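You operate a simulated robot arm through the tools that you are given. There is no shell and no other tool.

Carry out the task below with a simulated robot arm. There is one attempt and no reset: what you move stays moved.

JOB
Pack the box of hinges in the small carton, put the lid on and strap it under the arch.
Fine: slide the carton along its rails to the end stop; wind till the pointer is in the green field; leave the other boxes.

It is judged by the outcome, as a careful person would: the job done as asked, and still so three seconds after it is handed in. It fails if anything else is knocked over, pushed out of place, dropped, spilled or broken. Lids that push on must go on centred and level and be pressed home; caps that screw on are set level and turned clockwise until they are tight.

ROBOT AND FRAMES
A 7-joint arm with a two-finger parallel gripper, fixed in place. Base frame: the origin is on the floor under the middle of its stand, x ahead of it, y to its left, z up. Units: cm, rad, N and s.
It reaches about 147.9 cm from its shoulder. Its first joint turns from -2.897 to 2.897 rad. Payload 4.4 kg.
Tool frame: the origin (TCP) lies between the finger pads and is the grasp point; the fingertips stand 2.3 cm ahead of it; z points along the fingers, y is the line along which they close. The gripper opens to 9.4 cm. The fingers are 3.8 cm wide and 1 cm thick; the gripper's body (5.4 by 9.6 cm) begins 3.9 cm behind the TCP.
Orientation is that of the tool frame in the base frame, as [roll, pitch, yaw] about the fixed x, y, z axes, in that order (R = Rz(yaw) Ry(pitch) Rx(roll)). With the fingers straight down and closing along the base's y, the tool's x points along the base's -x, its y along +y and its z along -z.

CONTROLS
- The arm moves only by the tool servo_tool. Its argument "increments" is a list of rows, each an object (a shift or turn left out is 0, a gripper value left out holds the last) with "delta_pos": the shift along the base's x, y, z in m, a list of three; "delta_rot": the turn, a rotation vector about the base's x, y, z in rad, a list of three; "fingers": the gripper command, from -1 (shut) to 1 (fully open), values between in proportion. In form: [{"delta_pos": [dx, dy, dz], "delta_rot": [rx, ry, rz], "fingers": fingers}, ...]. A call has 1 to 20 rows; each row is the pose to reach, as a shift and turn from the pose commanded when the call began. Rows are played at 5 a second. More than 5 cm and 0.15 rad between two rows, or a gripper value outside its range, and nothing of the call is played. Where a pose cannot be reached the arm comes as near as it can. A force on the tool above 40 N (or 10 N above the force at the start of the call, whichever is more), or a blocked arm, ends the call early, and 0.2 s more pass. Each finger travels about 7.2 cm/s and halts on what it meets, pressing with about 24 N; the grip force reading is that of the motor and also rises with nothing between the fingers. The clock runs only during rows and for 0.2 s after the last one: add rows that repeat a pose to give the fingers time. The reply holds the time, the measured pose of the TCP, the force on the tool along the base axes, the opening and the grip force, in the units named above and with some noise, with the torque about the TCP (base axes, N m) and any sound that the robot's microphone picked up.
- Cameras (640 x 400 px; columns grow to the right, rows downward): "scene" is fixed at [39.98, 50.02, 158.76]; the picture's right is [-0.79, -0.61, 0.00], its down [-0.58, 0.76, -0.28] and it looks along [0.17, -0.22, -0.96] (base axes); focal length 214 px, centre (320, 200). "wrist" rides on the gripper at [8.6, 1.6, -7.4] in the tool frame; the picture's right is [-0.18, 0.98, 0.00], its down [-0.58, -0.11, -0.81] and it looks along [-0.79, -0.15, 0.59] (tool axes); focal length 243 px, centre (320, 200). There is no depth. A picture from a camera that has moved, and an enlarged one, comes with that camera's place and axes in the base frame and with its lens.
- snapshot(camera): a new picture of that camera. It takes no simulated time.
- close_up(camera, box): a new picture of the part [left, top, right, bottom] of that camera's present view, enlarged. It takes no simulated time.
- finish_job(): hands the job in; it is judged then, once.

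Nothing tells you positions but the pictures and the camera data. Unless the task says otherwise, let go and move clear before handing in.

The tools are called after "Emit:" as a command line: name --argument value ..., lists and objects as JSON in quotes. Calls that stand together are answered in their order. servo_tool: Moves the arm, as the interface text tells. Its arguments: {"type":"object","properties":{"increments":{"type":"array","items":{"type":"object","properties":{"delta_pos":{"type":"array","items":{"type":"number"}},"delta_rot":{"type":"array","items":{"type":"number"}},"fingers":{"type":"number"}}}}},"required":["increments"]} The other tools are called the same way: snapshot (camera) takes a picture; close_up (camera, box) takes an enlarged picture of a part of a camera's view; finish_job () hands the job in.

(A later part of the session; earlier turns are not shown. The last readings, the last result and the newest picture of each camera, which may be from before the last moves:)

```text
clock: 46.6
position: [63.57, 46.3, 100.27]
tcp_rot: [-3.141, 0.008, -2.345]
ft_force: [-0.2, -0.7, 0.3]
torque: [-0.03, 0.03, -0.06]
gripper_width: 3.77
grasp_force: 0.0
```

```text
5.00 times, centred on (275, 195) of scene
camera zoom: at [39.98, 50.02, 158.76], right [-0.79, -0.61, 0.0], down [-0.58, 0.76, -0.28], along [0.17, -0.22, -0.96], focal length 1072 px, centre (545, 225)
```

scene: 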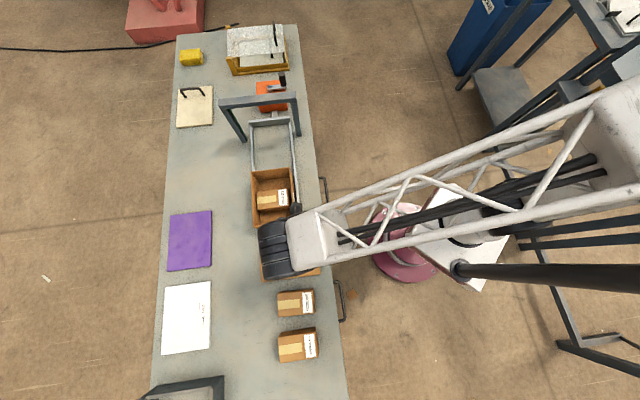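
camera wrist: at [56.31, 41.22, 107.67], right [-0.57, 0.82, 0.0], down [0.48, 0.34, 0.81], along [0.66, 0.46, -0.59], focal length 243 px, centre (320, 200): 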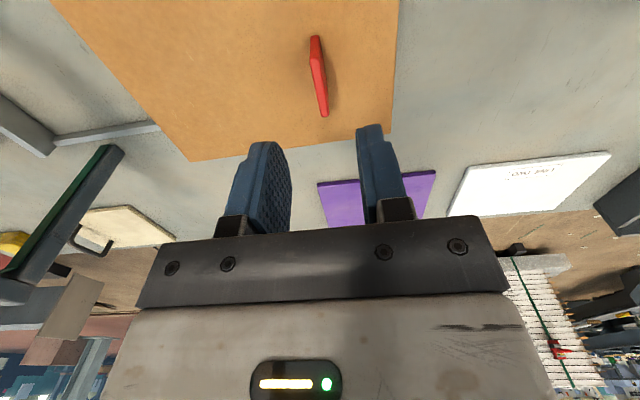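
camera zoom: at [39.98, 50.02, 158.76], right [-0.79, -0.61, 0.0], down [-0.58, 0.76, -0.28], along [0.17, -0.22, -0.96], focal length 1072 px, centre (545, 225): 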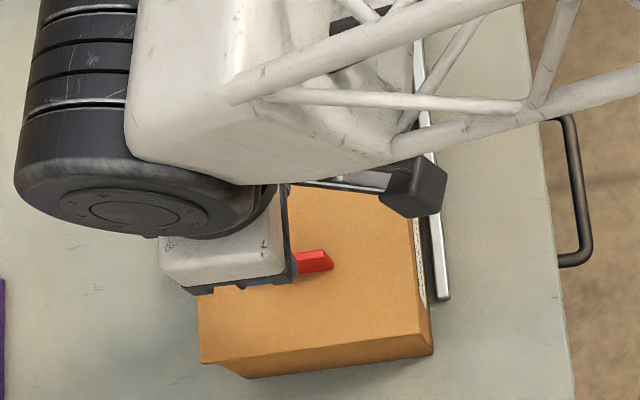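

The lid stays on the carton after release. I'll move back to the robot's side and tilt the hand so the wrist camera looks almost level at the lid and rim.

Emit:
servo_tool --increments '[{"delta_pos": [-0.02, -0.023, 0.0], "fingers": -0.2}, {"delta_pos": [-0.045, -0.052, 0.0], "fingers": -0.2}, {"delta_pos": [-0.07, -0.08, 0.0], "fingers": -0.2}, {"delta_pos": [-0.095, -0.11, 0.0], "fingers": -0.2}, {"delta_pos": [-0.12, -0.14, 0.0], "fingers": -0.2}, {"delta_pos": [-0.14, -0.163, -0.01], "delta_rot": [0.085, -0.085, 0], "fingers": -0.2}, {"delta_pos": [-0.14, -0.163, -0.03], "delta_rot": [0.17, -0.17, 0], "fingers": -0.2}, {"delta_pos": [-0.14, -0.163, -0.05], "delta_rot": [0.26, -0.26, 0], "fingers": -0.2}, {"delta_pos": [-0.14, -0.163, -0.07], "delta_rot": [0.35, -0.35, 0], "fingers": -0.2}, {"delta_pos": [-0.14, -0.163, -0.077], "delta_rot": [0.35, -0.35, 0], "fingers": -0.2}, {"delta_pos": [-0.14, -0.163, -0.077], "delta_rot": [0.35, -0.35, 0], "fingers": -0.2}]'

Emit:
snapshot --camera "wrist"

Emit:
close_up --camera "scene" --box '[235, 155, 315, 235]'

```text
clock: 49.0
position: [49.49, 30.08, 92.19]
tcp_rot: [-3.135, 0.502, -2.345]
ft_force: [-0.1, -0.1, -0.6]
torque: [-0.01, 0.0, -0.01]
gripper_width: 3.77
grasp_force: 0.1
```

```text
taken
camera wrist: at [40.54, 23.24, 94.59], right [-0.59, 0.8, 0.08], down [0.16, 0.01, 0.99], along [0.79, 0.59, -0.13], focal length 243 px, centre (320, 200)
```

wrist: 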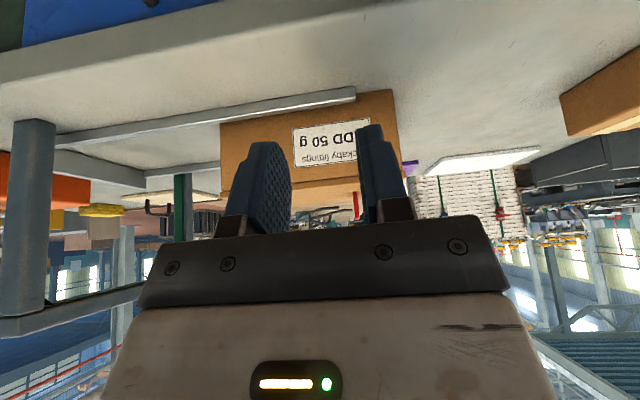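

```text
5.00 times, centred on (275, 195) of scene
camera zoom: at [39.98, 50.02, 158.76], right [-0.79, -0.61, 0.0], down [-0.58, 0.76, -0.28], along [0.17, -0.22, -0.96], focal length 1072 px, centre (545, 225)
```

zoom: 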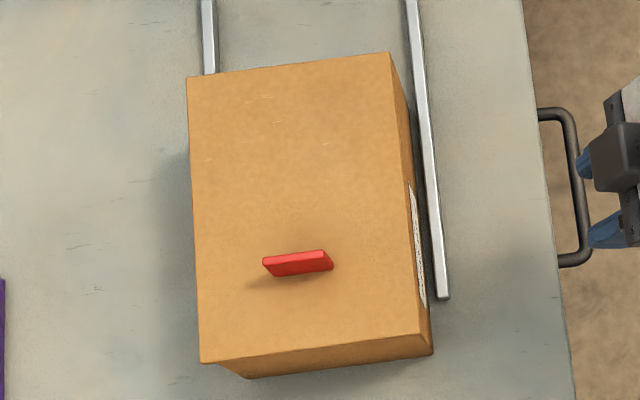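

Now I have a clear side view of the lid on the carton. I'll zoom in on the seam.

Emit:
close_up --camera "wrist" --box '[210, 80, 430, 230]'

Emit:
close_up --camera "wrist" --box '[380, 130, 440, 200]'

Emit:
close_up --camera "wrist" --box '[205, 160, 265, 220]'

Emit:
close_up --camera "scene" --box '[245, 205, 300, 235]'

Emit:
close_up --camera "scene" --box '[245, 160, 300, 190]'

```text
2.67 times, centred on (320, 155) of wrist
camera zoom: at [40.54, 23.24, 94.59], right [-0.59, 0.8, 0.08], down [0.16, 0.01, 0.99], along [0.79, 0.59, -0.13], focal length 647 px, centre (320, 320)
```

zoom: 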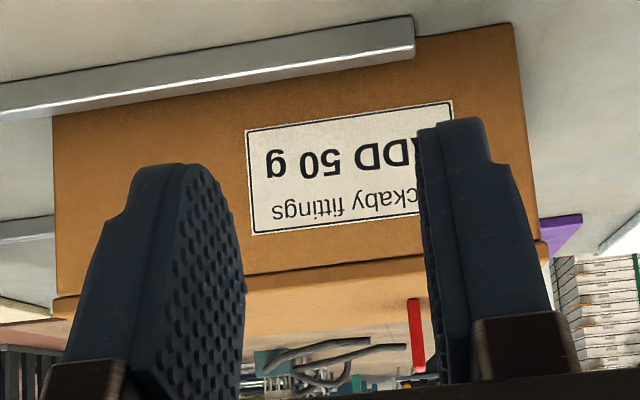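

```text
5.71 times, centred on (410, 165) of wrist
camera zoom: at [40.54, 23.24, 94.59], right [-0.59, 0.8, 0.08], down [0.16, 0.01, 0.99], along [0.79, 0.59, -0.13], focal length 1386 px, centre (-194, 400)
```

zoom: 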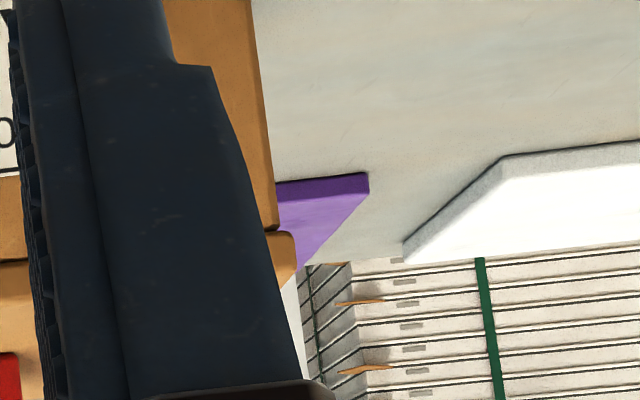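

```text
6.67 times, centred on (235, 190) of wrist
camera zoom: at [40.54, 23.24, 94.59], right [-0.59, 0.8, 0.08], down [0.16, 0.01, 0.99], along [0.79, 0.59, -0.13], focal length 1618 px, centre (887, 267)
```

zoom: 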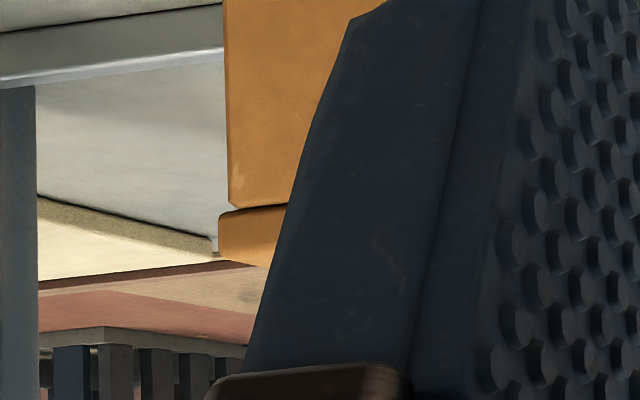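

```text
11.64 times, centred on (272, 220) of scene
camera zoom: at [39.98, 50.02, 158.76], right [-0.79, -0.61, 0.0], down [-0.58, 0.76, -0.28], along [0.17, -0.22, -0.96], focal length 2496 px, centre (873, -33)
```

zoom: 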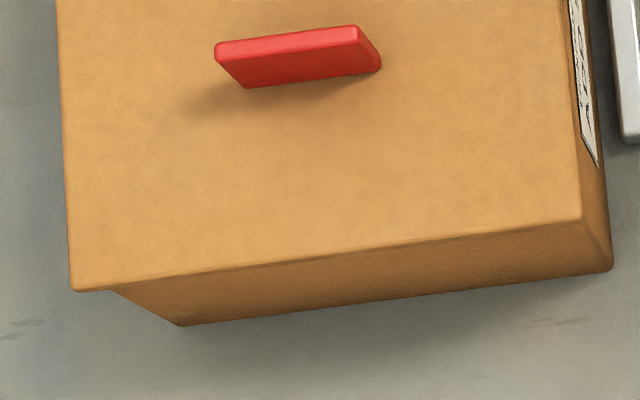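

```text
11.64 times, centred on (272, 175) of scene
camera zoom: at [39.98, 50.02, 158.76], right [-0.79, -0.61, 0.0], down [-0.58, 0.76, -0.28], along [0.17, -0.22, -0.96], focal length 2496 px, centre (873, 491)
```

zoom: 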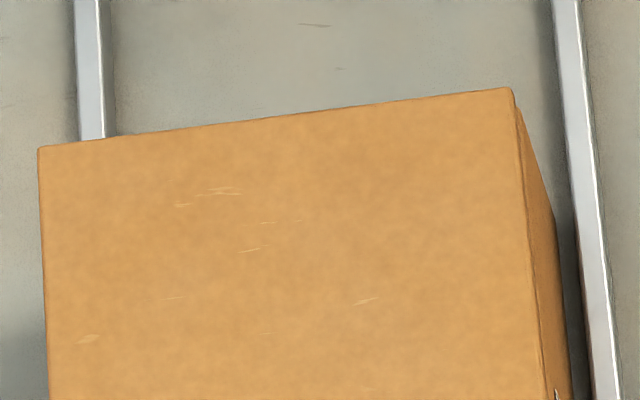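

In the side view the lid is level and overhangs the carton on all sides. The visible lid band (~0.8 cm) sits directly on the rim at z≈89.1. I'll zoom further on the seam to tell whether it is seated.

Emit:
close_up --camera "wrist" --box '[212, 175, 248, 205]'

Emit:
close_up --camera "wrist" --box '[385, 160, 415, 185]'

Emit:
close_up --camera "wrist" --box '[290, 160, 365, 215]'

```text
13.33 times, centred on (230, 190) of wrist
camera zoom: at [40.54, 23.24, 94.59], right [-0.59, 0.8, 0.08], down [0.16, 0.01, 0.99], along [0.79, 0.59, -0.13], focal length 3235 px, centre (1520, 333)
```

zoom: 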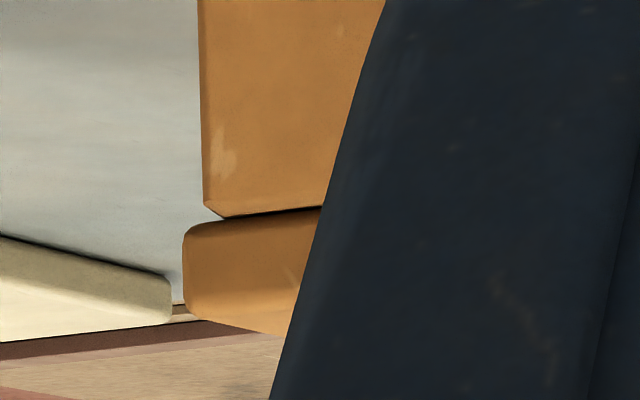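

```text
16.00 times, centred on (400, 172) of wrist
camera zoom: at [40.54, 23.24, 94.59], right [-0.59, 0.8, 0.08], down [0.16, 0.01, 0.99], along [0.79, 0.59, -0.13], focal length 3882 px, centre (-960, 640)
```

zoom: 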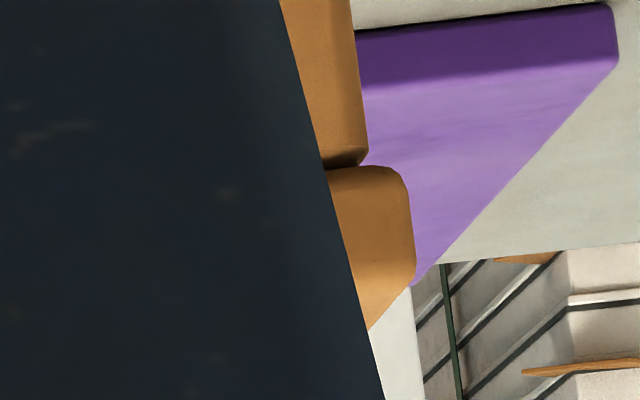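

```text
7.27 times, centred on (328, 188) of wrist
camera zoom: at [40.54, 23.24, 94.59], right [-0.59, 0.8, 0.08], down [0.16, 0.01, 0.99], along [0.79, 0.59, -0.13], focal length 1764 px, centre (266, 291)
```

zoom: 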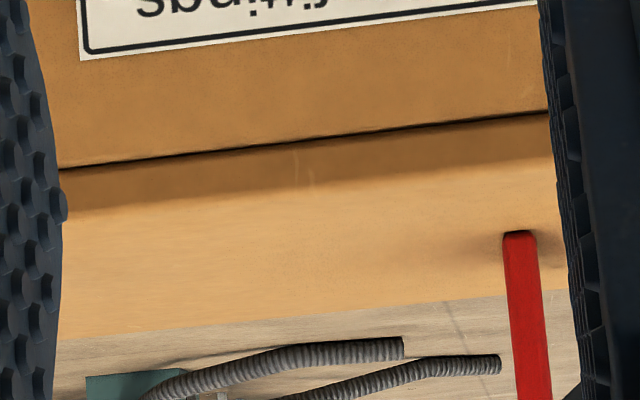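

The seam is tight all along. There is no gap under the lid, it is level and its corners sit within about 2 mm of centred, so it looks down on the rim. I'll close the fingers, come back over the lid's centre and press it home there rather than on the off-centre tab.

Emit:
servo_tool --increments '[{"delta_pos": [0, 0, 0.01], "delta_rot": [-0.08, 0.08, 0], "fingers": -1}, {"delta_pos": [0, 0, 0.03], "delta_rot": [-0.17, 0.17, 0], "fingers": -1}, {"delta_pos": [0, 0, 0.05], "delta_rot": [-0.26, 0.26, 0], "fingers": -1}, {"delta_pos": [0, 0, 0.07], "delta_rot": [-0.352, 0.352, 0], "fingers": -1}, {"delta_pos": [0.028, 0.021, 0.07], "delta_rot": [-0.352, 0.352, 0], "fingers": -1}, {"delta_pos": [0.056, 0.042, 0.07], "delta_rot": [-0.352, 0.352, 0], "fingers": -1}, {"delta_pos": [0.084, 0.063, 0.07], "delta_rot": [-0.352, 0.352, 0], "fingers": -1}, {"delta_pos": [0.112, 0.084, 0.07], "delta_rot": [-0.352, 0.352, 0], "fingers": -1}, {"delta_pos": [0.14, 0.105, 0.07], "delta_rot": [-0.352, 0.352, 0], "fingers": -1}, {"delta_pos": [0.1686, 0.1262, 0.06], "delta_rot": [-0.352, 0.352, 0], "fingers": -1}, {"delta_pos": [0.1686, 0.1262, 0.05], "delta_rot": [-0.352, 0.352, 0], "fingers": -1}, {"delta_pos": [0.1686, 0.1262, 0.05], "delta_rot": [-0.352, 0.352, 0], "fingers": -1}]'

Emit:
snapshot --camera "wrist"

```text
clock: 51.6
position: [66.22, 42.71, 97.28]
tcp_rot: [-3.142, 0.006, -2.344]
ft_force: [0.0, -0.7, -0.9]
torque: [0.01, 0.03, -0.01]
gripper_width: 0.01
grasp_force: 23.8
```

```text
taken
camera wrist: at [59.03, 37.62, 104.8], right [-0.57, 0.82, 0.0], down [0.48, 0.34, 0.81], along [0.66, 0.46, -0.59], focal length 243 px, centre (320, 200)
```

wrist: 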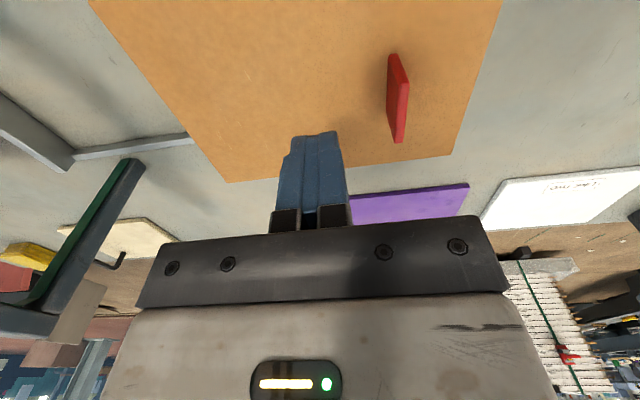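

The closed fingertips are above the lid's centre, clear of the tab. I'll come down to just above the lid and then press gently.

Emit:
servo_tool --increments '[{"delta_pos": [0, 0, -0.02], "fingers": -1}, {"delta_pos": [0, 0, -0.035], "fingers": -1}, {"delta_pos": [0, 0, -0.044], "fingers": -1}, {"delta_pos": [0, 0, -0.047], "fingers": -1}, {"delta_pos": [0, 0, -0.049], "fingers": -1}, {"delta_pos": [0, 0, -0.0505], "fingers": -1}]'

```text
clock: 53.0
position: [66.33, 42.63, 92.22]
tcp_rot: [3.141, 0.004, -2.345]
ft_force: [0.3, -0.3, -0.7]
torque: [-0.02, 0.0, 0.0]
gripper_width: 0.0
grasp_force: 24.1
```

Emit:
servo_tool --increments '[{"delta_pos": [0, 0, -0.001], "fingers": -1}, {"delta_pos": [0, 0, -0.002], "fingers": -1}, {"delta_pos": [0, 0, -0.003], "fingers": -1}, {"delta_pos": [0, 0, -0.004], "fingers": -1}]'

```text
clock: 54.0
position: [66.33, 42.75, 92.12]
tcp_rot: [-3.138, 0.007, -2.346]
ft_force: [6.7, 1.5, 17.6]
torque: [-0.18, 0.05, 0.07]
gripper_width: 0.01
grasp_force: 24.2
```

The fingertips are on the lid at z≈89.8 with 18 N. I'll press further, up to about 35–40 N.

Emit:
servo_tool --increments '[{"delta_pos": [0, 0, -0.001], "fingers": -1}, {"delta_pos": [0, 0, -0.002], "fingers": -1}, {"delta_pos": [0, 0, -0.0025], "fingers": -1}]'

```text
clock: 54.6
position: [66.26, 42.76, 92.11]
tcp_rot: [-3.14, 0.009, -2.347]
ft_force: [-3.0, -1.4, 9.5]
torque: [-0.15, 0.17, -0.01]
gripper_width: 0.0
grasp_force: 23.8
stopped in row 2: the force on the tool passed its limit at 43 N (the readings are from after the stop); the commanded pose is now the measured one
```

Pressed to 43 N at the centre, the lid does not move any further and stays level. To be sure it is seated, I'll measure the bench height by touch beside the carton and compare heights.

Emit:
servo_tool --increments '[{"delta_pos": [0, 0, 0.03], "fingers": -1}, {"delta_pos": [0, 0, 0.06], "fingers": -1}, {"delta_pos": [-0.02, 0.02, 0.07], "fingers": -1}, {"delta_pos": [-0.05, 0.045, 0.07], "fingers": -1}, {"delta_pos": [-0.08, 0.07, 0.07], "fingers": -1}, {"delta_pos": [-0.11, 0.095, 0.07], "fingers": -1}, {"delta_pos": [-0.14, 0.12, 0.06], "fingers": -1}, {"delta_pos": [-0.162, 0.135, 0.03], "fingers": -1}, {"delta_pos": [-0.162, 0.135, -0.01], "fingers": -1}, {"delta_pos": [-0.162, 0.135, -0.05], "fingers": -1}, {"delta_pos": [-0.162, 0.135, -0.075], "fingers": -1}, {"delta_pos": [-0.162, 0.135, -0.085], "fingers": -1}, {"delta_pos": [-0.162, 0.135, -0.09], "fingers": -1}, {"delta_pos": [-0.162, 0.135, -0.09], "fingers": -1}]'

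Emit:
close_up --camera "scene" --box '[235, 155, 315, 235]'

```text
clock: 57.6
position: [50.02, 56.38, 83.06]
tcp_rot: [-3.139, 0.01, -2.345]
ft_force: [0.1, -0.4, 0.3]
torque: [0.0, -0.02, -0.01]
gripper_width: 0.0
grasp_force: 24.3
```

```text
5.00 times, centred on (275, 195) of scene
camera zoom: at [39.98, 50.02, 158.76], right [-0.79, -0.61, 0.0], down [-0.58, 0.76, -0.28], along [0.17, -0.22, -0.96], focal length 1072 px, centre (545, 225)
```

zoom: 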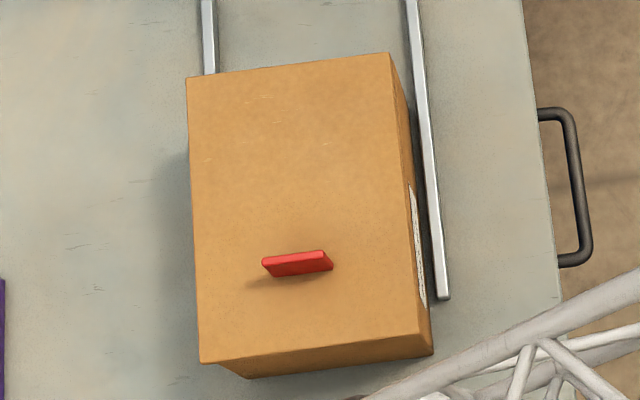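

Emit:
servo_tool --increments '[{"delta_pos": [0, 0, -0.001], "fingers": -1}, {"delta_pos": [0, 0, -0.002], "fingers": -1}, {"delta_pos": [0, 0, -0.003], "fingers": -1}, {"delta_pos": [0, 0, -0.004], "fingers": -1}]'

```text
clock: 58.6
position: [50.1, 56.35, 82.7]
tcp_rot: [-3.141, 0.01, -2.345]
ft_force: [-0.8, -0.5, 0.0]
torque: [0.01, 0.06, -0.01]
gripper_width: 0.04
grasp_force: 24.5
```

Emit:
servo_tool --increments '[{"delta_pos": [0, 0, -0.001], "fingers": -1}, {"delta_pos": [0, 0, -0.002], "fingers": -1}, {"delta_pos": [0, 0, -0.003], "fingers": -1}, {"delta_pos": [0, 0, -0.004], "fingers": -1}]'

```text
clock: 59.6
position: [49.99, 56.2, 82.4]
tcp_rot: [-3.14, 0.009, -2.344]
ft_force: [-3.5, -0.8, 3.7]
torque: [-0.09, 0.1, 0.0]
gripper_width: 0.01
grasp_force: 23.8
```

Bench contact is at TCP 82.4 and lid-top contact at 92.15, so the lid top is 9.7 cm above the bench. That matches the rim height (~8.9 cm) plus the visible plate (~0.85 cm), while the lid on the bench stood about 1.5 cm high. Its plug is therefore inside and the lid is seated. I'll lift off and check centring once more.

Emit:
servo_tool --increments '[{"delta_pos": [0, 0, 0.03], "fingers": -1}, {"delta_pos": [0, 0, 0.07], "fingers": -1}, {"delta_pos": [-0.02, 0.02, 0.11], "fingers": -1}, {"delta_pos": [-0.04, 0.05, 0.14], "fingers": -1}, {"delta_pos": [-0.06, 0.08, 0.16], "fingers": -1}, {"delta_pos": [-0.06, 0.08, 0.16], "fingers": -1}]'

Emit:
close_up --camera "scene" --box '[245, 205, 300, 235]'

Emit:
close_up --camera "scene" --box '[245, 160, 300, 190]'

Emit:
snapshot --camera "wrist"

Emit:
close_up --camera "scene" --box '[210, 60, 330, 240]'

```text
clock: 61.0
position: [44.35, 64.45, 98.28]
tcp_rot: [-3.14, 0.01, -2.347]
ft_force: [-0.1, 0.1, -0.5]
torque: [-0.02, 0.01, 0.0]
gripper_width: 0.03
grasp_force: 24.6
```

```text
11.64 times, centred on (272, 220) of scene
camera zoom: at [39.98, 50.02, 158.76], right [-0.79, -0.61, 0.0], down [-0.58, 0.76, -0.28], along [0.17, -0.22, -0.96], focal length 2496 px, centre (873, -33)
```

zoom: 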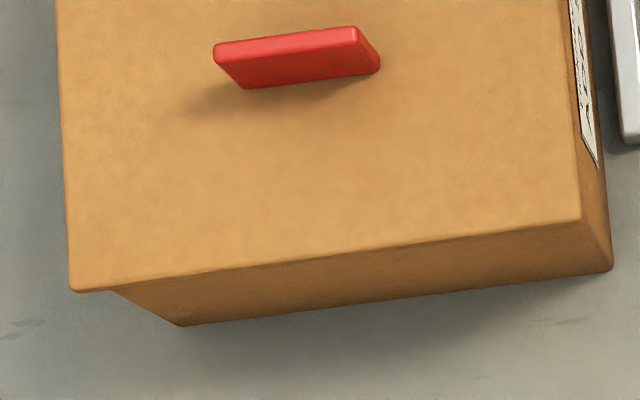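

```text
11.64 times, centred on (272, 175) of scene
camera zoom: at [39.98, 50.02, 158.76], right [-0.79, -0.61, 0.0], down [-0.58, 0.76, -0.28], along [0.17, -0.22, -0.96], focal length 2496 px, centre (873, 491)
```

zoom: 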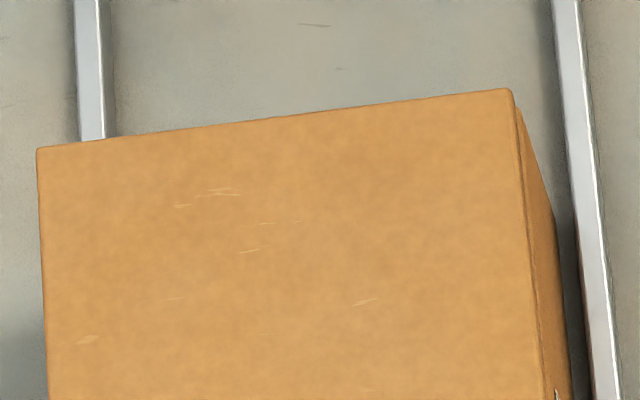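

```text
taken
camera wrist: at [37.11, 59.3, 105.67], right [-0.57, 0.82, 0.0], down [0.48, 0.34, 0.81], along [0.66, 0.46, -0.58], focal length 243 px, centre (320, 200)
```

wrist: 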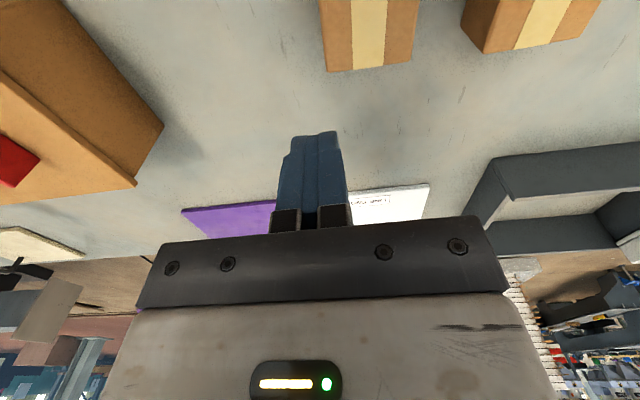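

```text
2.22 times, centred on (270, 150) of scene
camera zoom: at [39.98, 50.02, 158.76], right [-0.79, -0.61, 0.0], down [-0.58, 0.76, -0.28], along [0.17, -0.22, -0.96], focal length 477 px, centre (431, 311)
```

zoom: 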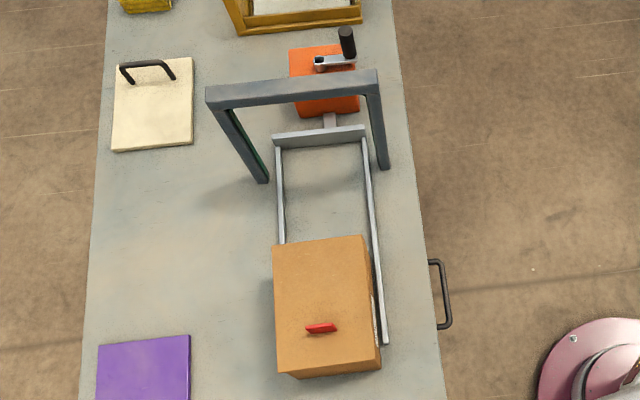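

The lid has not shifted since pressing, so it is seated, level and centred. Next I'll push the carton about 25 cm along its rails to the end stop. First I'll turn the hand to face along the rails, so it pushes low on the rear wall and the camera looks ahead.

Emit:
servo_tool --increments '[{"delta_pos": [0.009, -0.009, 0.0], "delta_rot": [0, 0, -0.132], "fingers": -1}, {"delta_pos": [0.018, -0.018, 0.0], "delta_rot": [0, 0, -0.264], "fingers": -1}, {"delta_pos": [0.027, -0.027, 0.0], "delta_rot": [0, 0, -0.396], "fingers": -1}, {"delta_pos": [0.036, -0.036, 0.0], "delta_rot": [0, 0, -0.528], "fingers": -1}, {"delta_pos": [0.045, -0.045, 0.0], "delta_rot": [0, 0, -0.66], "fingers": -1}, {"delta_pos": [0.054, -0.054, 0.0], "delta_rot": [0, 0, -0.792], "fingers": -1}, {"delta_pos": [0.063, -0.063, 0.0], "delta_rot": [0, 0, -0.924], "fingers": -1}, {"delta_pos": [0.072, -0.072, 0.0], "delta_rot": [0, 0, -1.056], "fingers": -1}, {"delta_pos": [0.081, -0.081, 0.0], "delta_rot": [0, 0, -1.188], "fingers": -1}, {"delta_pos": [0.09, -0.09, 0.0], "delta_rot": [0, 0, -1.32], "fingers": -1}, {"delta_pos": [0.099, -0.099, 0.0], "delta_rot": [0, 0, -1.452], "fingers": -1}, {"delta_pos": [0.1085, -0.1085, 0.0], "delta_rot": [0, 0, -1.58], "fingers": -1}, {"delta_pos": [0.1085, -0.1085, 0.0], "delta_rot": [0, 0, -1.58], "fingers": -1}]'

Emit:
snapshot --camera "wrist"

Emit:
snapshot --camera "scene"

```text
clock: 63.9
position: [54.97, 53.43, 98.32]
tcp_rot: [-3.14, 0.009, 2.357]
ft_force: [0.6, 0.4, 0.9]
torque: [0.02, 0.03, -0.02]
gripper_width: 0.0
grasp_force: 24.0
```

```text
taken
camera wrist: at [50.03, 60.77, 105.72], right [0.83, 0.56, 0.0], down [0.33, -0.48, 0.81], along [0.46, -0.67, -0.58], focal length 243 px, centre (320, 200)
```

wrist: 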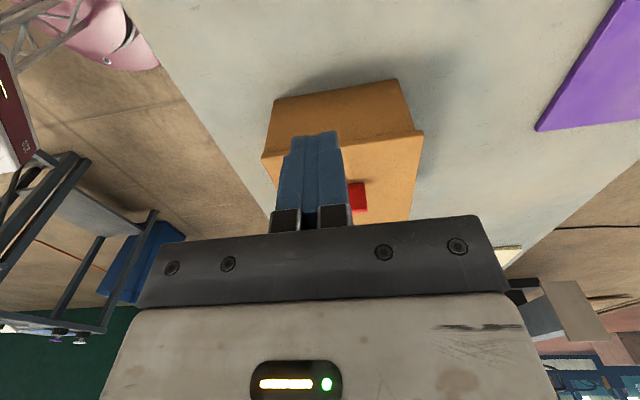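

```text
taken
```

scene: 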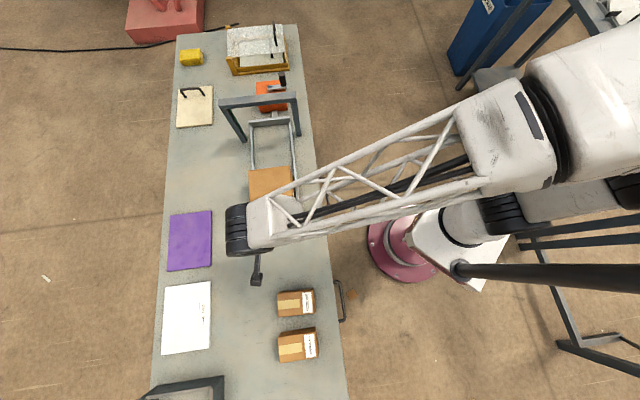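

The hand now faces the arch with the carton straight ahead. I'll take a close-up of the rear of the carton to check the lid overhang on both sides before pushing.

Emit:
close_up --camera "wrist" --box '[250, 65, 440, 185]'

Emit:
close_up --camera "wrist" --box '[250, 135, 300, 170]'

Emit:
close_up --camera "wrist" --box '[390, 110, 440, 145]'

```text
3.33 times, centred on (345, 125) of wrist
camera zoom: at [50.03, 60.77, 105.72], right [0.83, 0.56, 0.0], down [0.33, -0.48, 0.81], along [0.46, -0.67, -0.58], focal length 809 px, centre (237, 450)
```

zoom: 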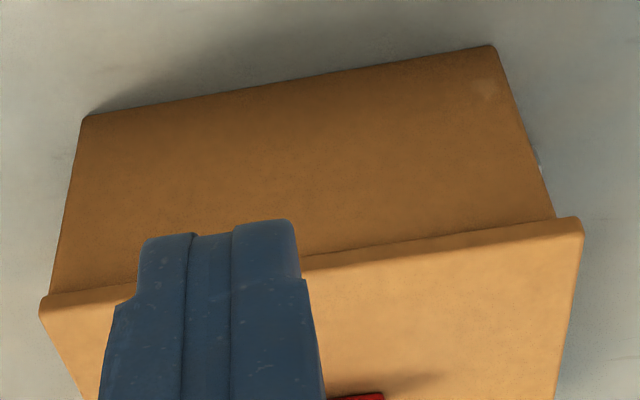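

```text
11.43 times, centred on (275, 152) of wrist
camera zoom: at [50.03, 60.77, 105.72], right [0.83, 0.56, 0.0], down [0.33, -0.48, 0.81], along [0.46, -0.67, -0.58], focal length 2773 px, centre (834, 743)
```

zoom: 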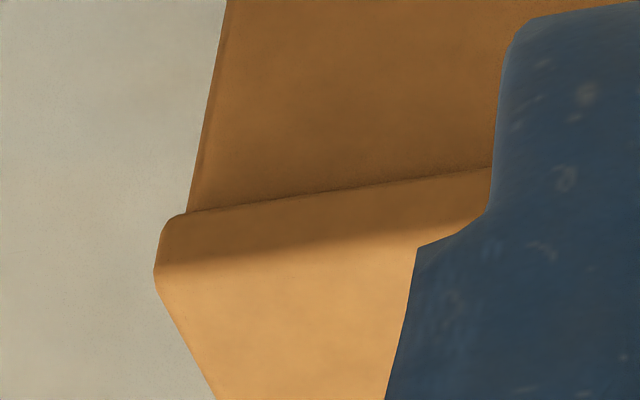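

```text
11.43 times, centred on (415, 128) of wrist
camera zoom: at [50.03, 60.77, 105.72], right [0.83, 0.56, 0.0], down [0.33, -0.48, 0.81], along [0.46, -0.67, -0.58], focal length 2773 px, centre (-766, 1029)
```

zoom: 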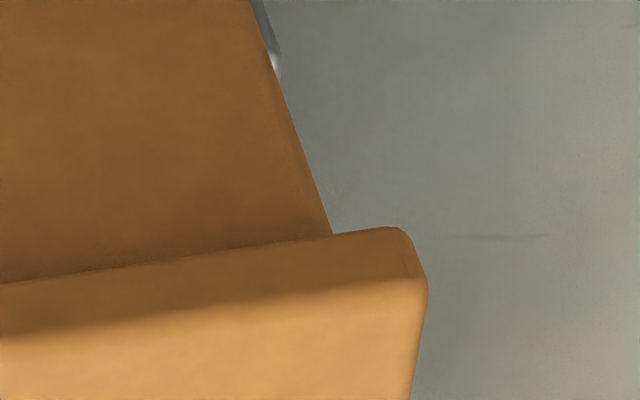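

The overhang is a little larger on the far side, so the lid sits about 2 mm towards it, within its plug clearance. I'll use the tab to centre it better: straddling the tab's two ends along this direction gives exact control and also proves the plug is in. First I'll move above the tab.

Emit:
servo_tool --increments '[{"delta_pos": [0.02, -0.018, 0.007], "fingers": 0.3}, {"delta_pos": [0.04, -0.037, 0.01], "fingers": 0.3}, {"delta_pos": [0.06, -0.055, 0.01], "fingers": 0.3}, {"delta_pos": [0.08, -0.0736, 0.01], "fingers": 0.3}, {"delta_pos": [0.08, -0.0736, 0.01], "fingers": 0.3}, {"delta_pos": [0.08, -0.0736, 0.01], "fingers": 0.3}]'

Emit:
snapshot --camera "wrist"

Emit:
close_up --camera "wrist" --box '[220, 0, 440, 140]'

```text
clock: 65.2
position: [63.04, 46.02, 99.2]
tcp_rot: [-3.138, 0.009, 2.356]
ft_force: [-0.2, -0.1, -0.2]
torque: [0.0, 0.02, 0.01]
gripper_width: 6.11
grasp_force: 0.0
```

```text
taken
camera wrist: at [58.09, 53.36, 106.67], right [0.82, 0.57, 0.0], down [0.33, -0.48, 0.81], along [0.46, -0.67, -0.58], focal length 243 px, centre (320, 200)
```

wrist: 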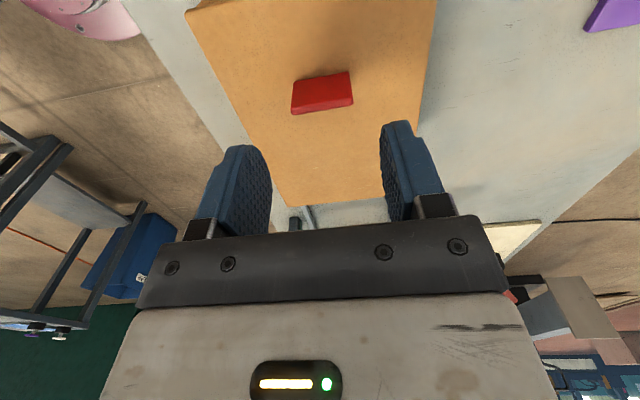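

```text
2.86 times, centred on (330, 70) of wrist
camera zoom: at [58.09, 53.36, 106.67], right [0.82, 0.57, 0.0], down [0.33, -0.48, 0.81], along [0.46, -0.67, -0.58], focal length 693 px, centre (291, 571)
```

zoom: 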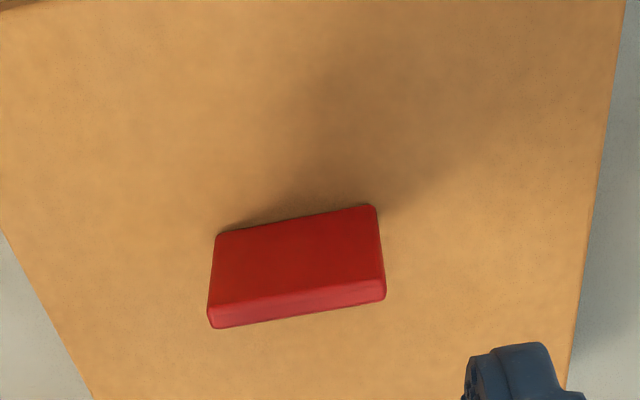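

The tab sits about 0.2–0.3 cm too far across. I'll lower with the fingers straddling its two ends, centred on the carton's axis, and close softly so the lid is drawn to centre.

Emit:
servo_tool --increments '[{"delta_pos": [-0.0016, 0.0006, -0.025], "fingers": 0.3}, {"delta_pos": [-0.0016, 0.0006, -0.045], "fingers": 0.3}, {"delta_pos": [-0.0016, 0.0006, -0.058], "fingers": 0.3}, {"delta_pos": [-0.0016, 0.0006, -0.064], "fingers": 0.3}, {"delta_pos": [-0.0016, 0.0006, -0.064], "fingers": 0.3}, {"delta_pos": [-0.0016, 0.0006, -0.064], "fingers": 0.3}]'

Emit:
snapshot --camera "wrist"

```text
clock: 66.7
position: [62.83, 46.23, 92.84]
tcp_rot: [-3.139, 0.008, 2.357]
ft_force: [0.0, -0.6, -0.7]
torque: [0.03, -0.01, -0.02]
gripper_width: 6.13
grasp_force: 0.2
```

```text
taken
camera wrist: at [57.82, 53.45, 100.26], right [0.82, 0.57, 0.0], down [0.33, -0.48, 0.81], along [0.46, -0.67, -0.58], focal length 243 px, centre (320, 200)
```

wrist: 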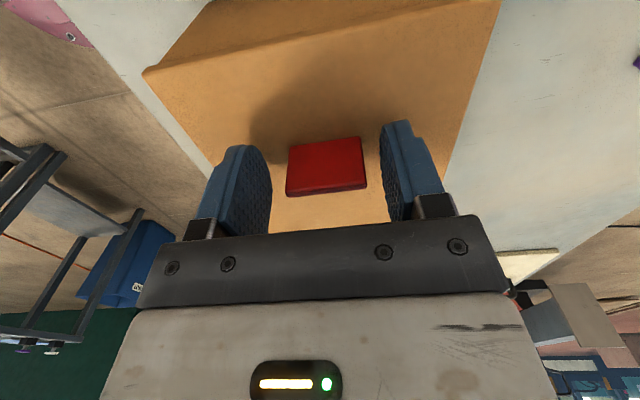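

The fingers straddle the tab with a gap on both sides. I'll close gently.

Emit:
servo_tool --increments '[{"delta_pos": [0, 0, 0], "fingers": 0.1}, {"delta_pos": [0, 0, 0], "fingers": 0.0}, {"delta_pos": [0, 0, 0], "fingers": -0.06}, {"delta_pos": [0, 0, 0], "fingers": -0.1}, {"delta_pos": [0, 0, 0], "fingers": -0.14}, {"delta_pos": [0, 0, 0], "fingers": -0.18}, {"delta_pos": [0, 0, 0], "fingers": -0.18}]'

Emit:
close_up --camera "wrist" --box '[190, 100, 450, 240]'

Emit:
close_up --camera "scene" --box '[235, 155, 315, 235]'

```text
clock: 68.2
position: [62.81, 46.2, 93.02]
tcp_rot: [-3.139, 0.007, 2.357]
ft_force: [0.4, 0.6, 0.9]
torque: [0.01, 0.0, 0.0]
gripper_width: 3.99
grasp_force: 15.9
```

```text
2.46 times, centred on (320, 170) of wrist
camera zoom: at [57.82, 53.46, 100.26], right [0.82, 0.57, 0.0], down [0.33, -0.48, 0.81], along [0.46, -0.67, -0.58], focal length 597 px, centre (320, 274)
```

zoom: 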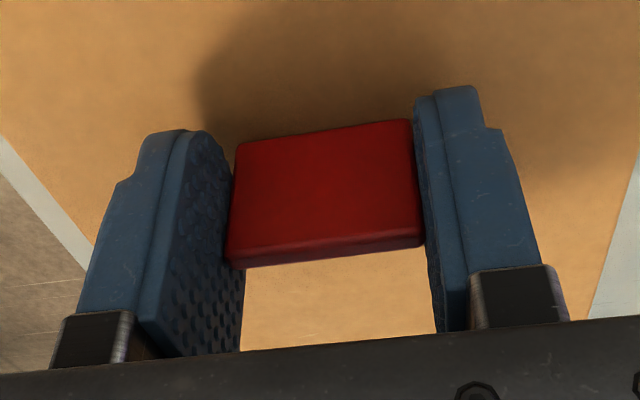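

```text
5.00 times, centred on (275, 195) of scene
camera zoom: at [39.98, 50.02, 158.76], right [-0.79, -0.61, 0.0], down [-0.58, 0.76, -0.28], along [0.17, -0.22, -0.96], focal length 1072 px, centre (545, 225)
```

zoom: 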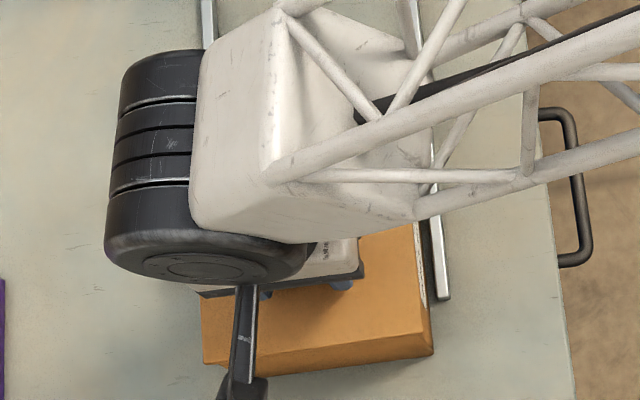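

The jaws have taken the tab's ends at 3.99 cm, which moved the lid about 2 mm with almost no force. I'll slide a few millimetres towards the robot to feel for the plug's limit.

Emit:
servo_tool --increments '[{"delta_pos": [-0.0007, -0.0007, 0], "fingers": -0.18}, {"delta_pos": [-0.0014, -0.0014, 0], "fingers": -0.18}, {"delta_pos": [-0.0021, -0.0021, 0], "fingers": -0.18}, {"delta_pos": [-0.0021, -0.0021, 0], "fingers": -0.18}]'

```text
clock: 69.2
position: [62.68, 45.97, 92.89]
tcp_rot: [-3.14, 0.007, 2.357]
ft_force: [0.2, 0.4, 1.7]
torque: [0.06, -0.02, 0.01]
gripper_width: 3.97
grasp_force: 24.2
```

Emit:
servo_tool --increments '[{"delta_pos": [-0.0007, -0.0007, 0], "fingers": -0.18}, {"delta_pos": [-0.0014, -0.0014, 0], "fingers": -0.18}, {"delta_pos": [-0.0021, -0.0021, 0], "fingers": -0.18}, {"delta_pos": [-0.0021, -0.0021, 0], "fingers": -0.18}]'

Emit:
close_up --camera "scene" --box '[245, 205, 300, 235]'

```text
clock: 70.2
position: [62.4, 45.68, 92.79]
tcp_rot: [-3.14, 0.01, 2.356]
ft_force: [1.7, 0.7, -1.3]
torque: [0.02, -0.05, 0.0]
gripper_width: 3.94
grasp_force: 23.5
```

```text
11.64 times, centred on (272, 220) of scene
camera zoom: at [39.98, 50.02, 158.76], right [-0.79, -0.61, 0.0], down [-0.58, 0.76, -0.28], along [0.17, -0.22, -0.96], focal length 2496 px, centre (873, -33)
```

zoom: 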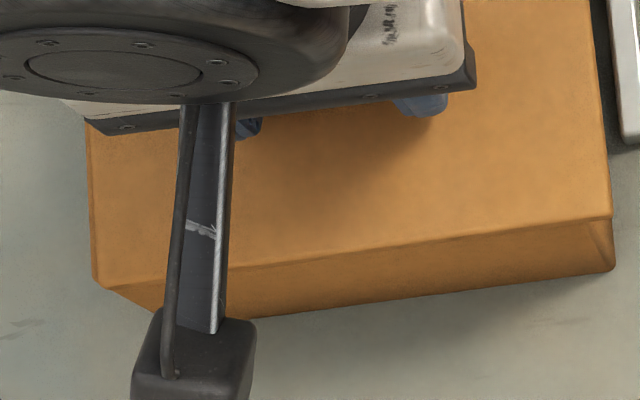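

That was a useful test: the lid slid 8 mm freely, so it is only resting on the rim. It is a cap whose skirt must fit down over the carton, so it is not seated yet. I'll bring it back towards centre with a slight rearward bias, then press lightly while searching sideways for the drop.

Emit:
servo_tool --increments '[{"delta_pos": [0.0007, 0.0018, 0], "fingers": -0.25}, {"delta_pos": [0.0014, 0.0036, 0], "fingers": -0.25}, {"delta_pos": [0.0014, 0.0036, 0], "fingers": -0.25}, {"delta_pos": [0.0014, 0.0036, -0.001], "fingers": -0.25}, {"delta_pos": [0.0014, 0.0036, -0.002], "fingers": -0.25}, {"delta_pos": [0.0014, 0.0036, -0.002], "fingers": -0.25}]'

```text
clock: 71.7
position: [62.45, 46.18, 92.77]
tcp_rot: [3.14, 0.009, 2.355]
ft_force: [-3.4, -2.8, 23.0]
torque: [-0.11, 0.0, 0.03]
gripper_width: 4.01
grasp_force: 23.9
```

Emit:
close_up --camera "scene" --box '[270, 200, 310, 235]'

Emit:
close_up --camera "scene" --box '[240, 205, 280, 240]'

```text
11.43 times, centred on (290, 218) of scene
camera zoom: at [39.98, 50.02, 158.76], right [-0.79, -0.61, 0.0], down [-0.58, 0.76, -0.28], along [0.17, -0.22, -0.96], focal length 2451 px, centre (663, 0)
```

zoom: 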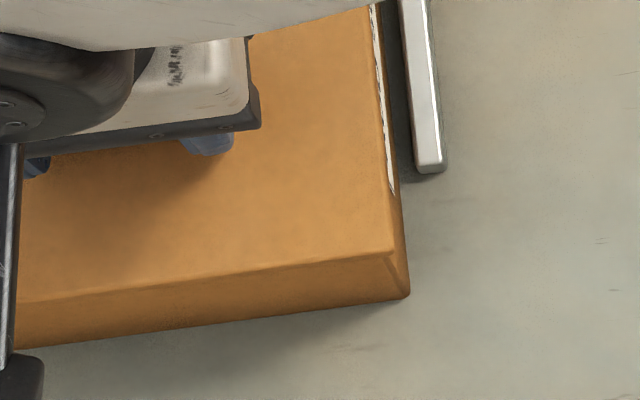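

```text
11.43 times, centred on (260, 222) of scene
camera zoom: at [39.98, 50.02, 158.76], right [-0.79, -0.61, 0.0], down [-0.58, 0.76, -0.28], along [0.17, -0.22, -0.96], focal length 2451 px, centre (1006, -57)
```

zoom: 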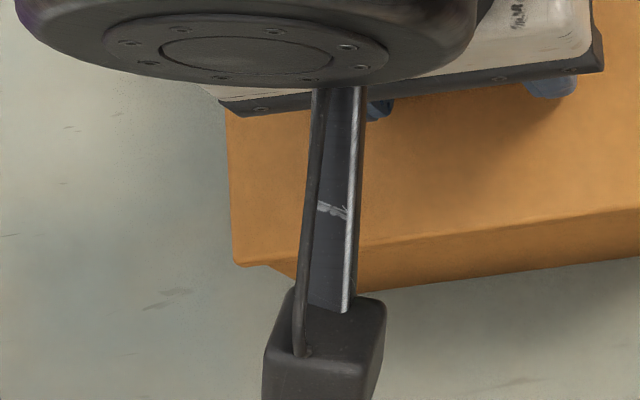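

The lid is now 0.36 cm over at the rear and about 2 mm short of centre across. I'll ease the preload to about 12 N and sweep across slowly, watching for the force to drop.

Emit:
servo_tool --increments '[{"delta_pos": [0, 0, 0.001], "fingers": -0.3}, {"delta_pos": [0.00035, 0.00035, 0.001], "fingers": -0.3}, {"delta_pos": [0.0007, 0.0007, 0.001], "fingers": -0.3}, {"delta_pos": [0.0007, 0.0007, 0.001], "fingers": -0.3}]'

Emit:
servo_tool --increments '[{"delta_pos": [0.00035, 0.00035, 0], "fingers": -0.3}, {"delta_pos": [0.0007, 0.0007, 0], "fingers": -0.3}, {"delta_pos": [0.0007, 0.0007, 0], "fingers": -0.3}]'

Emit:
servo_tool --increments '[{"delta_pos": [0.00035, 0.00035, 0], "fingers": -0.3}, {"delta_pos": [0.0007, 0.0007, 0], "fingers": -0.3}, {"delta_pos": [0.0007, 0.0007, 0], "fingers": -0.3}]'

Emit:
servo_tool --increments '[{"delta_pos": [0.00035, 0.00035, 0], "fingers": -0.3}, {"delta_pos": [0.0007, 0.0007, 0], "fingers": -0.3}, {"delta_pos": [0.0007, 0.0007, 0], "fingers": -0.3}]'

```text
clock: 72.7
position: [62.52, 46.1, 92.73]
tcp_rot: [-3.139, 0.01, 2.356]
ft_force: [-1.4, 0.8, 3.7]
torque: [0.06, 0.0, 0.04]
gripper_width: 3.96
grasp_force: 23.9
```

```text
clock: 73.5
position: [62.59, 46.17, 92.7]
tcp_rot: [-3.141, 0.008, 2.356]
ft_force: [-0.3, -0.9, 0.4]
torque: [0.0, 0.03, 0.01]
gripper_width: 3.93
grasp_force: 24.0
```

```text
clock: 74.2
position: [62.7, 46.24, 92.87]
tcp_rot: [-3.141, 0.008, 2.355]
ft_force: [0.8, -0.6, -0.8]
torque: [0.03, 0.04, -0.02]
gripper_width: 3.96
grasp_force: 24.6
```

```text
clock: 75.0
position: [62.8, 46.35, 92.72]
tcp_rot: [-3.138, 0.009, 2.357]
ft_force: [0.6, -0.8, -0.1]
torque: [0.02, 0.01, -0.01]
gripper_width: 3.93
grasp_force: 24.1
```

The force fell to about zero partway through, so either it dropped or the preload was lost. I'll lower again to find out.

Emit:
servo_tool --increments '[{"delta_pos": [-0.0007, -0.0007, 0], "fingers": -0.3}, {"delta_pos": [-0.0007, -0.0007, -0.001], "fingers": -0.3}, {"delta_pos": [-0.0007, -0.0007, -0.002], "fingers": -0.3}, {"delta_pos": [-0.0007, -0.0007, -0.003], "fingers": -0.3}]'

Emit:
close_up --camera "scene" --box '[270, 200, 310, 235]'

Emit:
close_up --camera "scene" --box '[240, 205, 280, 240]'

```text
clock: 76.0
position: [62.76, 46.32, 92.63]
tcp_rot: [-3.141, 0.008, 2.357]
ft_force: [-3.0, -2.8, 23.4]
torque: [-0.1, -0.01, 0.0]
gripper_width: 4.0
grasp_force: 24.5
```

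```text
11.43 times, centred on (290, 218) of scene
camera zoom: at [39.98, 50.02, 158.76], right [-0.79, -0.61, 0.0], down [-0.58, 0.76, -0.28], along [0.17, -0.22, -0.96], focal length 2451 px, centre (663, 0)
```

zoom: 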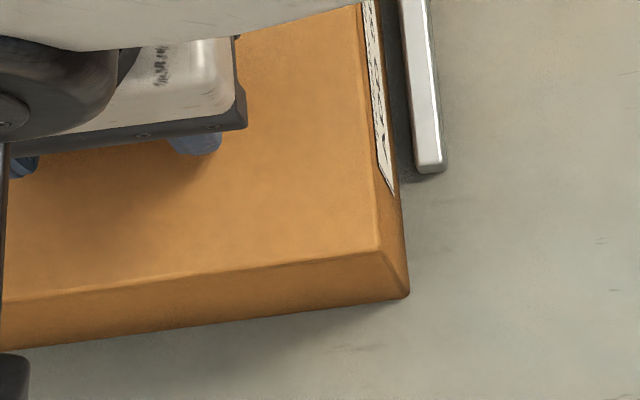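

```text
11.43 times, centred on (260, 222) of scene
camera zoom: at [39.98, 50.02, 158.76], right [-0.79, -0.61, 0.0], down [-0.58, 0.76, -0.28], along [0.17, -0.22, -0.96], focal length 2451 px, centre (1006, -57)
```

zoom: 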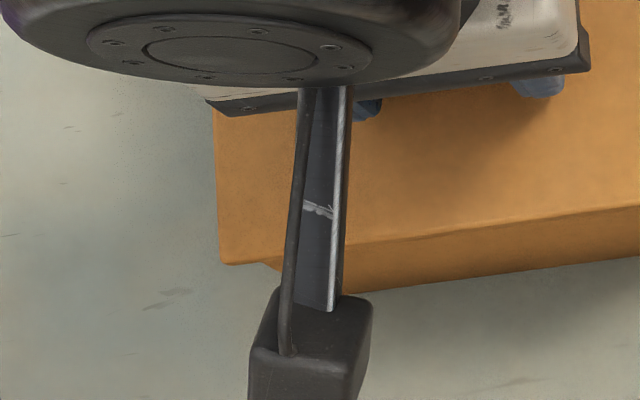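

Emit:
servo_tool --increments '[{"delta_pos": [-0.00035, -0.00035, 0], "fingers": -0.3}, {"delta_pos": [-0.0007, -0.0007, 0], "fingers": -0.3}, {"delta_pos": [-0.0007, -0.0007, 0], "fingers": -0.3}]'

Emit:
servo_tool --increments '[{"delta_pos": [-0.00035, -0.00035, 0], "fingers": -0.3}, {"delta_pos": [-0.0007, -0.0007, 0], "fingers": -0.3}, {"delta_pos": [-0.0007, -0.0007, 0], "fingers": -0.3}]'

Emit:
servo_tool --increments '[{"delta_pos": [-0.00035, -0.00035, 0], "fingers": -0.3}, {"delta_pos": [-0.0007, -0.0007, 0], "fingers": -0.3}, {"delta_pos": [-0.0007, -0.0007, 0], "fingers": -0.3}]'

Emit:
servo_tool --increments '[{"delta_pos": [-0.00035, -0.00035, 0], "fingers": -0.3}, {"delta_pos": [-0.0007, -0.0007, 0], "fingers": -0.3}, {"delta_pos": [-0.0007, -0.0007, 0], "fingers": -0.3}]'

```text
clock: 76.8
position: [62.62, 46.27, 92.54]
tcp_rot: [-3.14, 0.008, 2.354]
ft_force: [9.1, 5.5, 21.2]
torque: [0.02, -0.32, 0.09]
gripper_width: 3.96
grasp_force: 23.6
```

```text
clock: 77.7
position: [62.59, 46.19, 92.53]
tcp_rot: [-3.14, 0.008, 2.356]
ft_force: [8.1, 6.0, 23.7]
torque: [0.09, -0.21, 0.06]
gripper_width: 3.97
grasp_force: 24.1
```

```text
clock: 78.5
position: [62.49, 46.06, 92.57]
tcp_rot: [-3.139, 0.009, 2.355]
ft_force: [5.7, 3.2, 17.2]
torque: [0.06, -0.15, 0.04]
gripper_width: 3.95
grasp_force: 24.2
```

```text
clock: 79.2
position: [62.43, 45.92, 92.63]
tcp_rot: [-3.139, 0.009, 2.357]
ft_force: [5.9, 4.3, 23.2]
torque: [0.04, -0.17, 0.07]
gripper_width: 3.96
grasp_force: 24.0
```

No drop, with friction only. Looking at all the heights again, the lid stood about 1.4 cm high on the bench, but only its 0.85 cm plate shows above the rim now. That points to a plug of about 0.5 cm already inside, with a few millimetres of play. I'll release the preload and slide further to see whether a plug stops it.

Emit:
servo_tool --increments '[{"delta_pos": [0, 0, 0.002], "fingers": -0.3}, {"delta_pos": [0, 0, 0.004], "fingers": -0.3}, {"delta_pos": [0, 0, 0.004], "fingers": -0.3}]'

Emit:
servo_tool --increments '[{"delta_pos": [-0.0007, -0.0007, 0], "fingers": -0.3}, {"delta_pos": [-0.0014, -0.0014, 0], "fingers": -0.3}, {"delta_pos": [-0.0014, -0.0014, 0], "fingers": -0.3}]'

Emit:
servo_tool --increments '[{"delta_pos": [-0.0007, -0.0007, 0], "fingers": -0.3}, {"delta_pos": [-0.0014, -0.0014, 0], "fingers": -0.3}, {"delta_pos": [-0.0014, -0.0014, 0], "fingers": -0.3}]'

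```text
clock: 80.0
position: [62.43, 45.9, 92.96]
tcp_rot: [-3.141, 0.009, 2.357]
ft_force: [-0.3, -0.1, -1.0]
torque: [0.02, 0.03, -0.03]
gripper_width: 3.96
grasp_force: 24.0
```

```text
clock: 80.8
position: [62.33, 45.95, 92.86]
tcp_rot: [-3.139, 0.008, 2.357]
ft_force: [0.4, 0.0, -0.1]
torque: [0.01, 0.05, -0.01]
gripper_width: 3.93
grasp_force: 24.2
```

```text
clock: 81.7
position: [62.19, 45.58, 92.83]
tcp_rot: [-3.141, 0.008, 2.358]
ft_force: [1.1, 0.8, 0.4]
torque: [0.08, 0.03, -0.09]
gripper_width: 3.96
grasp_force: 24.6
```

Emit:
servo_tool --increments '[{"delta_pos": [-0.0007, -0.0007, 0], "fingers": -0.3}, {"delta_pos": [-0.0014, -0.0014, 0], "fingers": -0.3}, {"delta_pos": [-0.0014, -0.0014, 0], "fingers": -0.3}]'

Emit:
close_up --camera "scene" --box '[245, 205, 300, 235]'

```text
clock: 82.5
position: [62.01, 45.42, 92.85]
tcp_rot: [-3.141, 0.01, 2.355]
ft_force: [3.4, 1.9, 0.8]
torque: [-0.05, -0.03, 0.16]
gripper_width: 3.97
grasp_force: 24.1
```

```text
11.64 times, centred on (272, 220) of scene
camera zoom: at [39.98, 50.02, 158.76], right [-0.79, -0.61, 0.0], down [-0.58, 0.76, -0.28], along [0.17, -0.22, -0.96], focal length 2496 px, centre (873, -33)
```

zoom: 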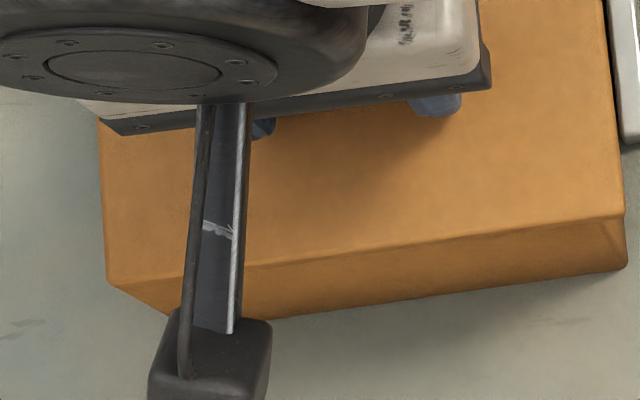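

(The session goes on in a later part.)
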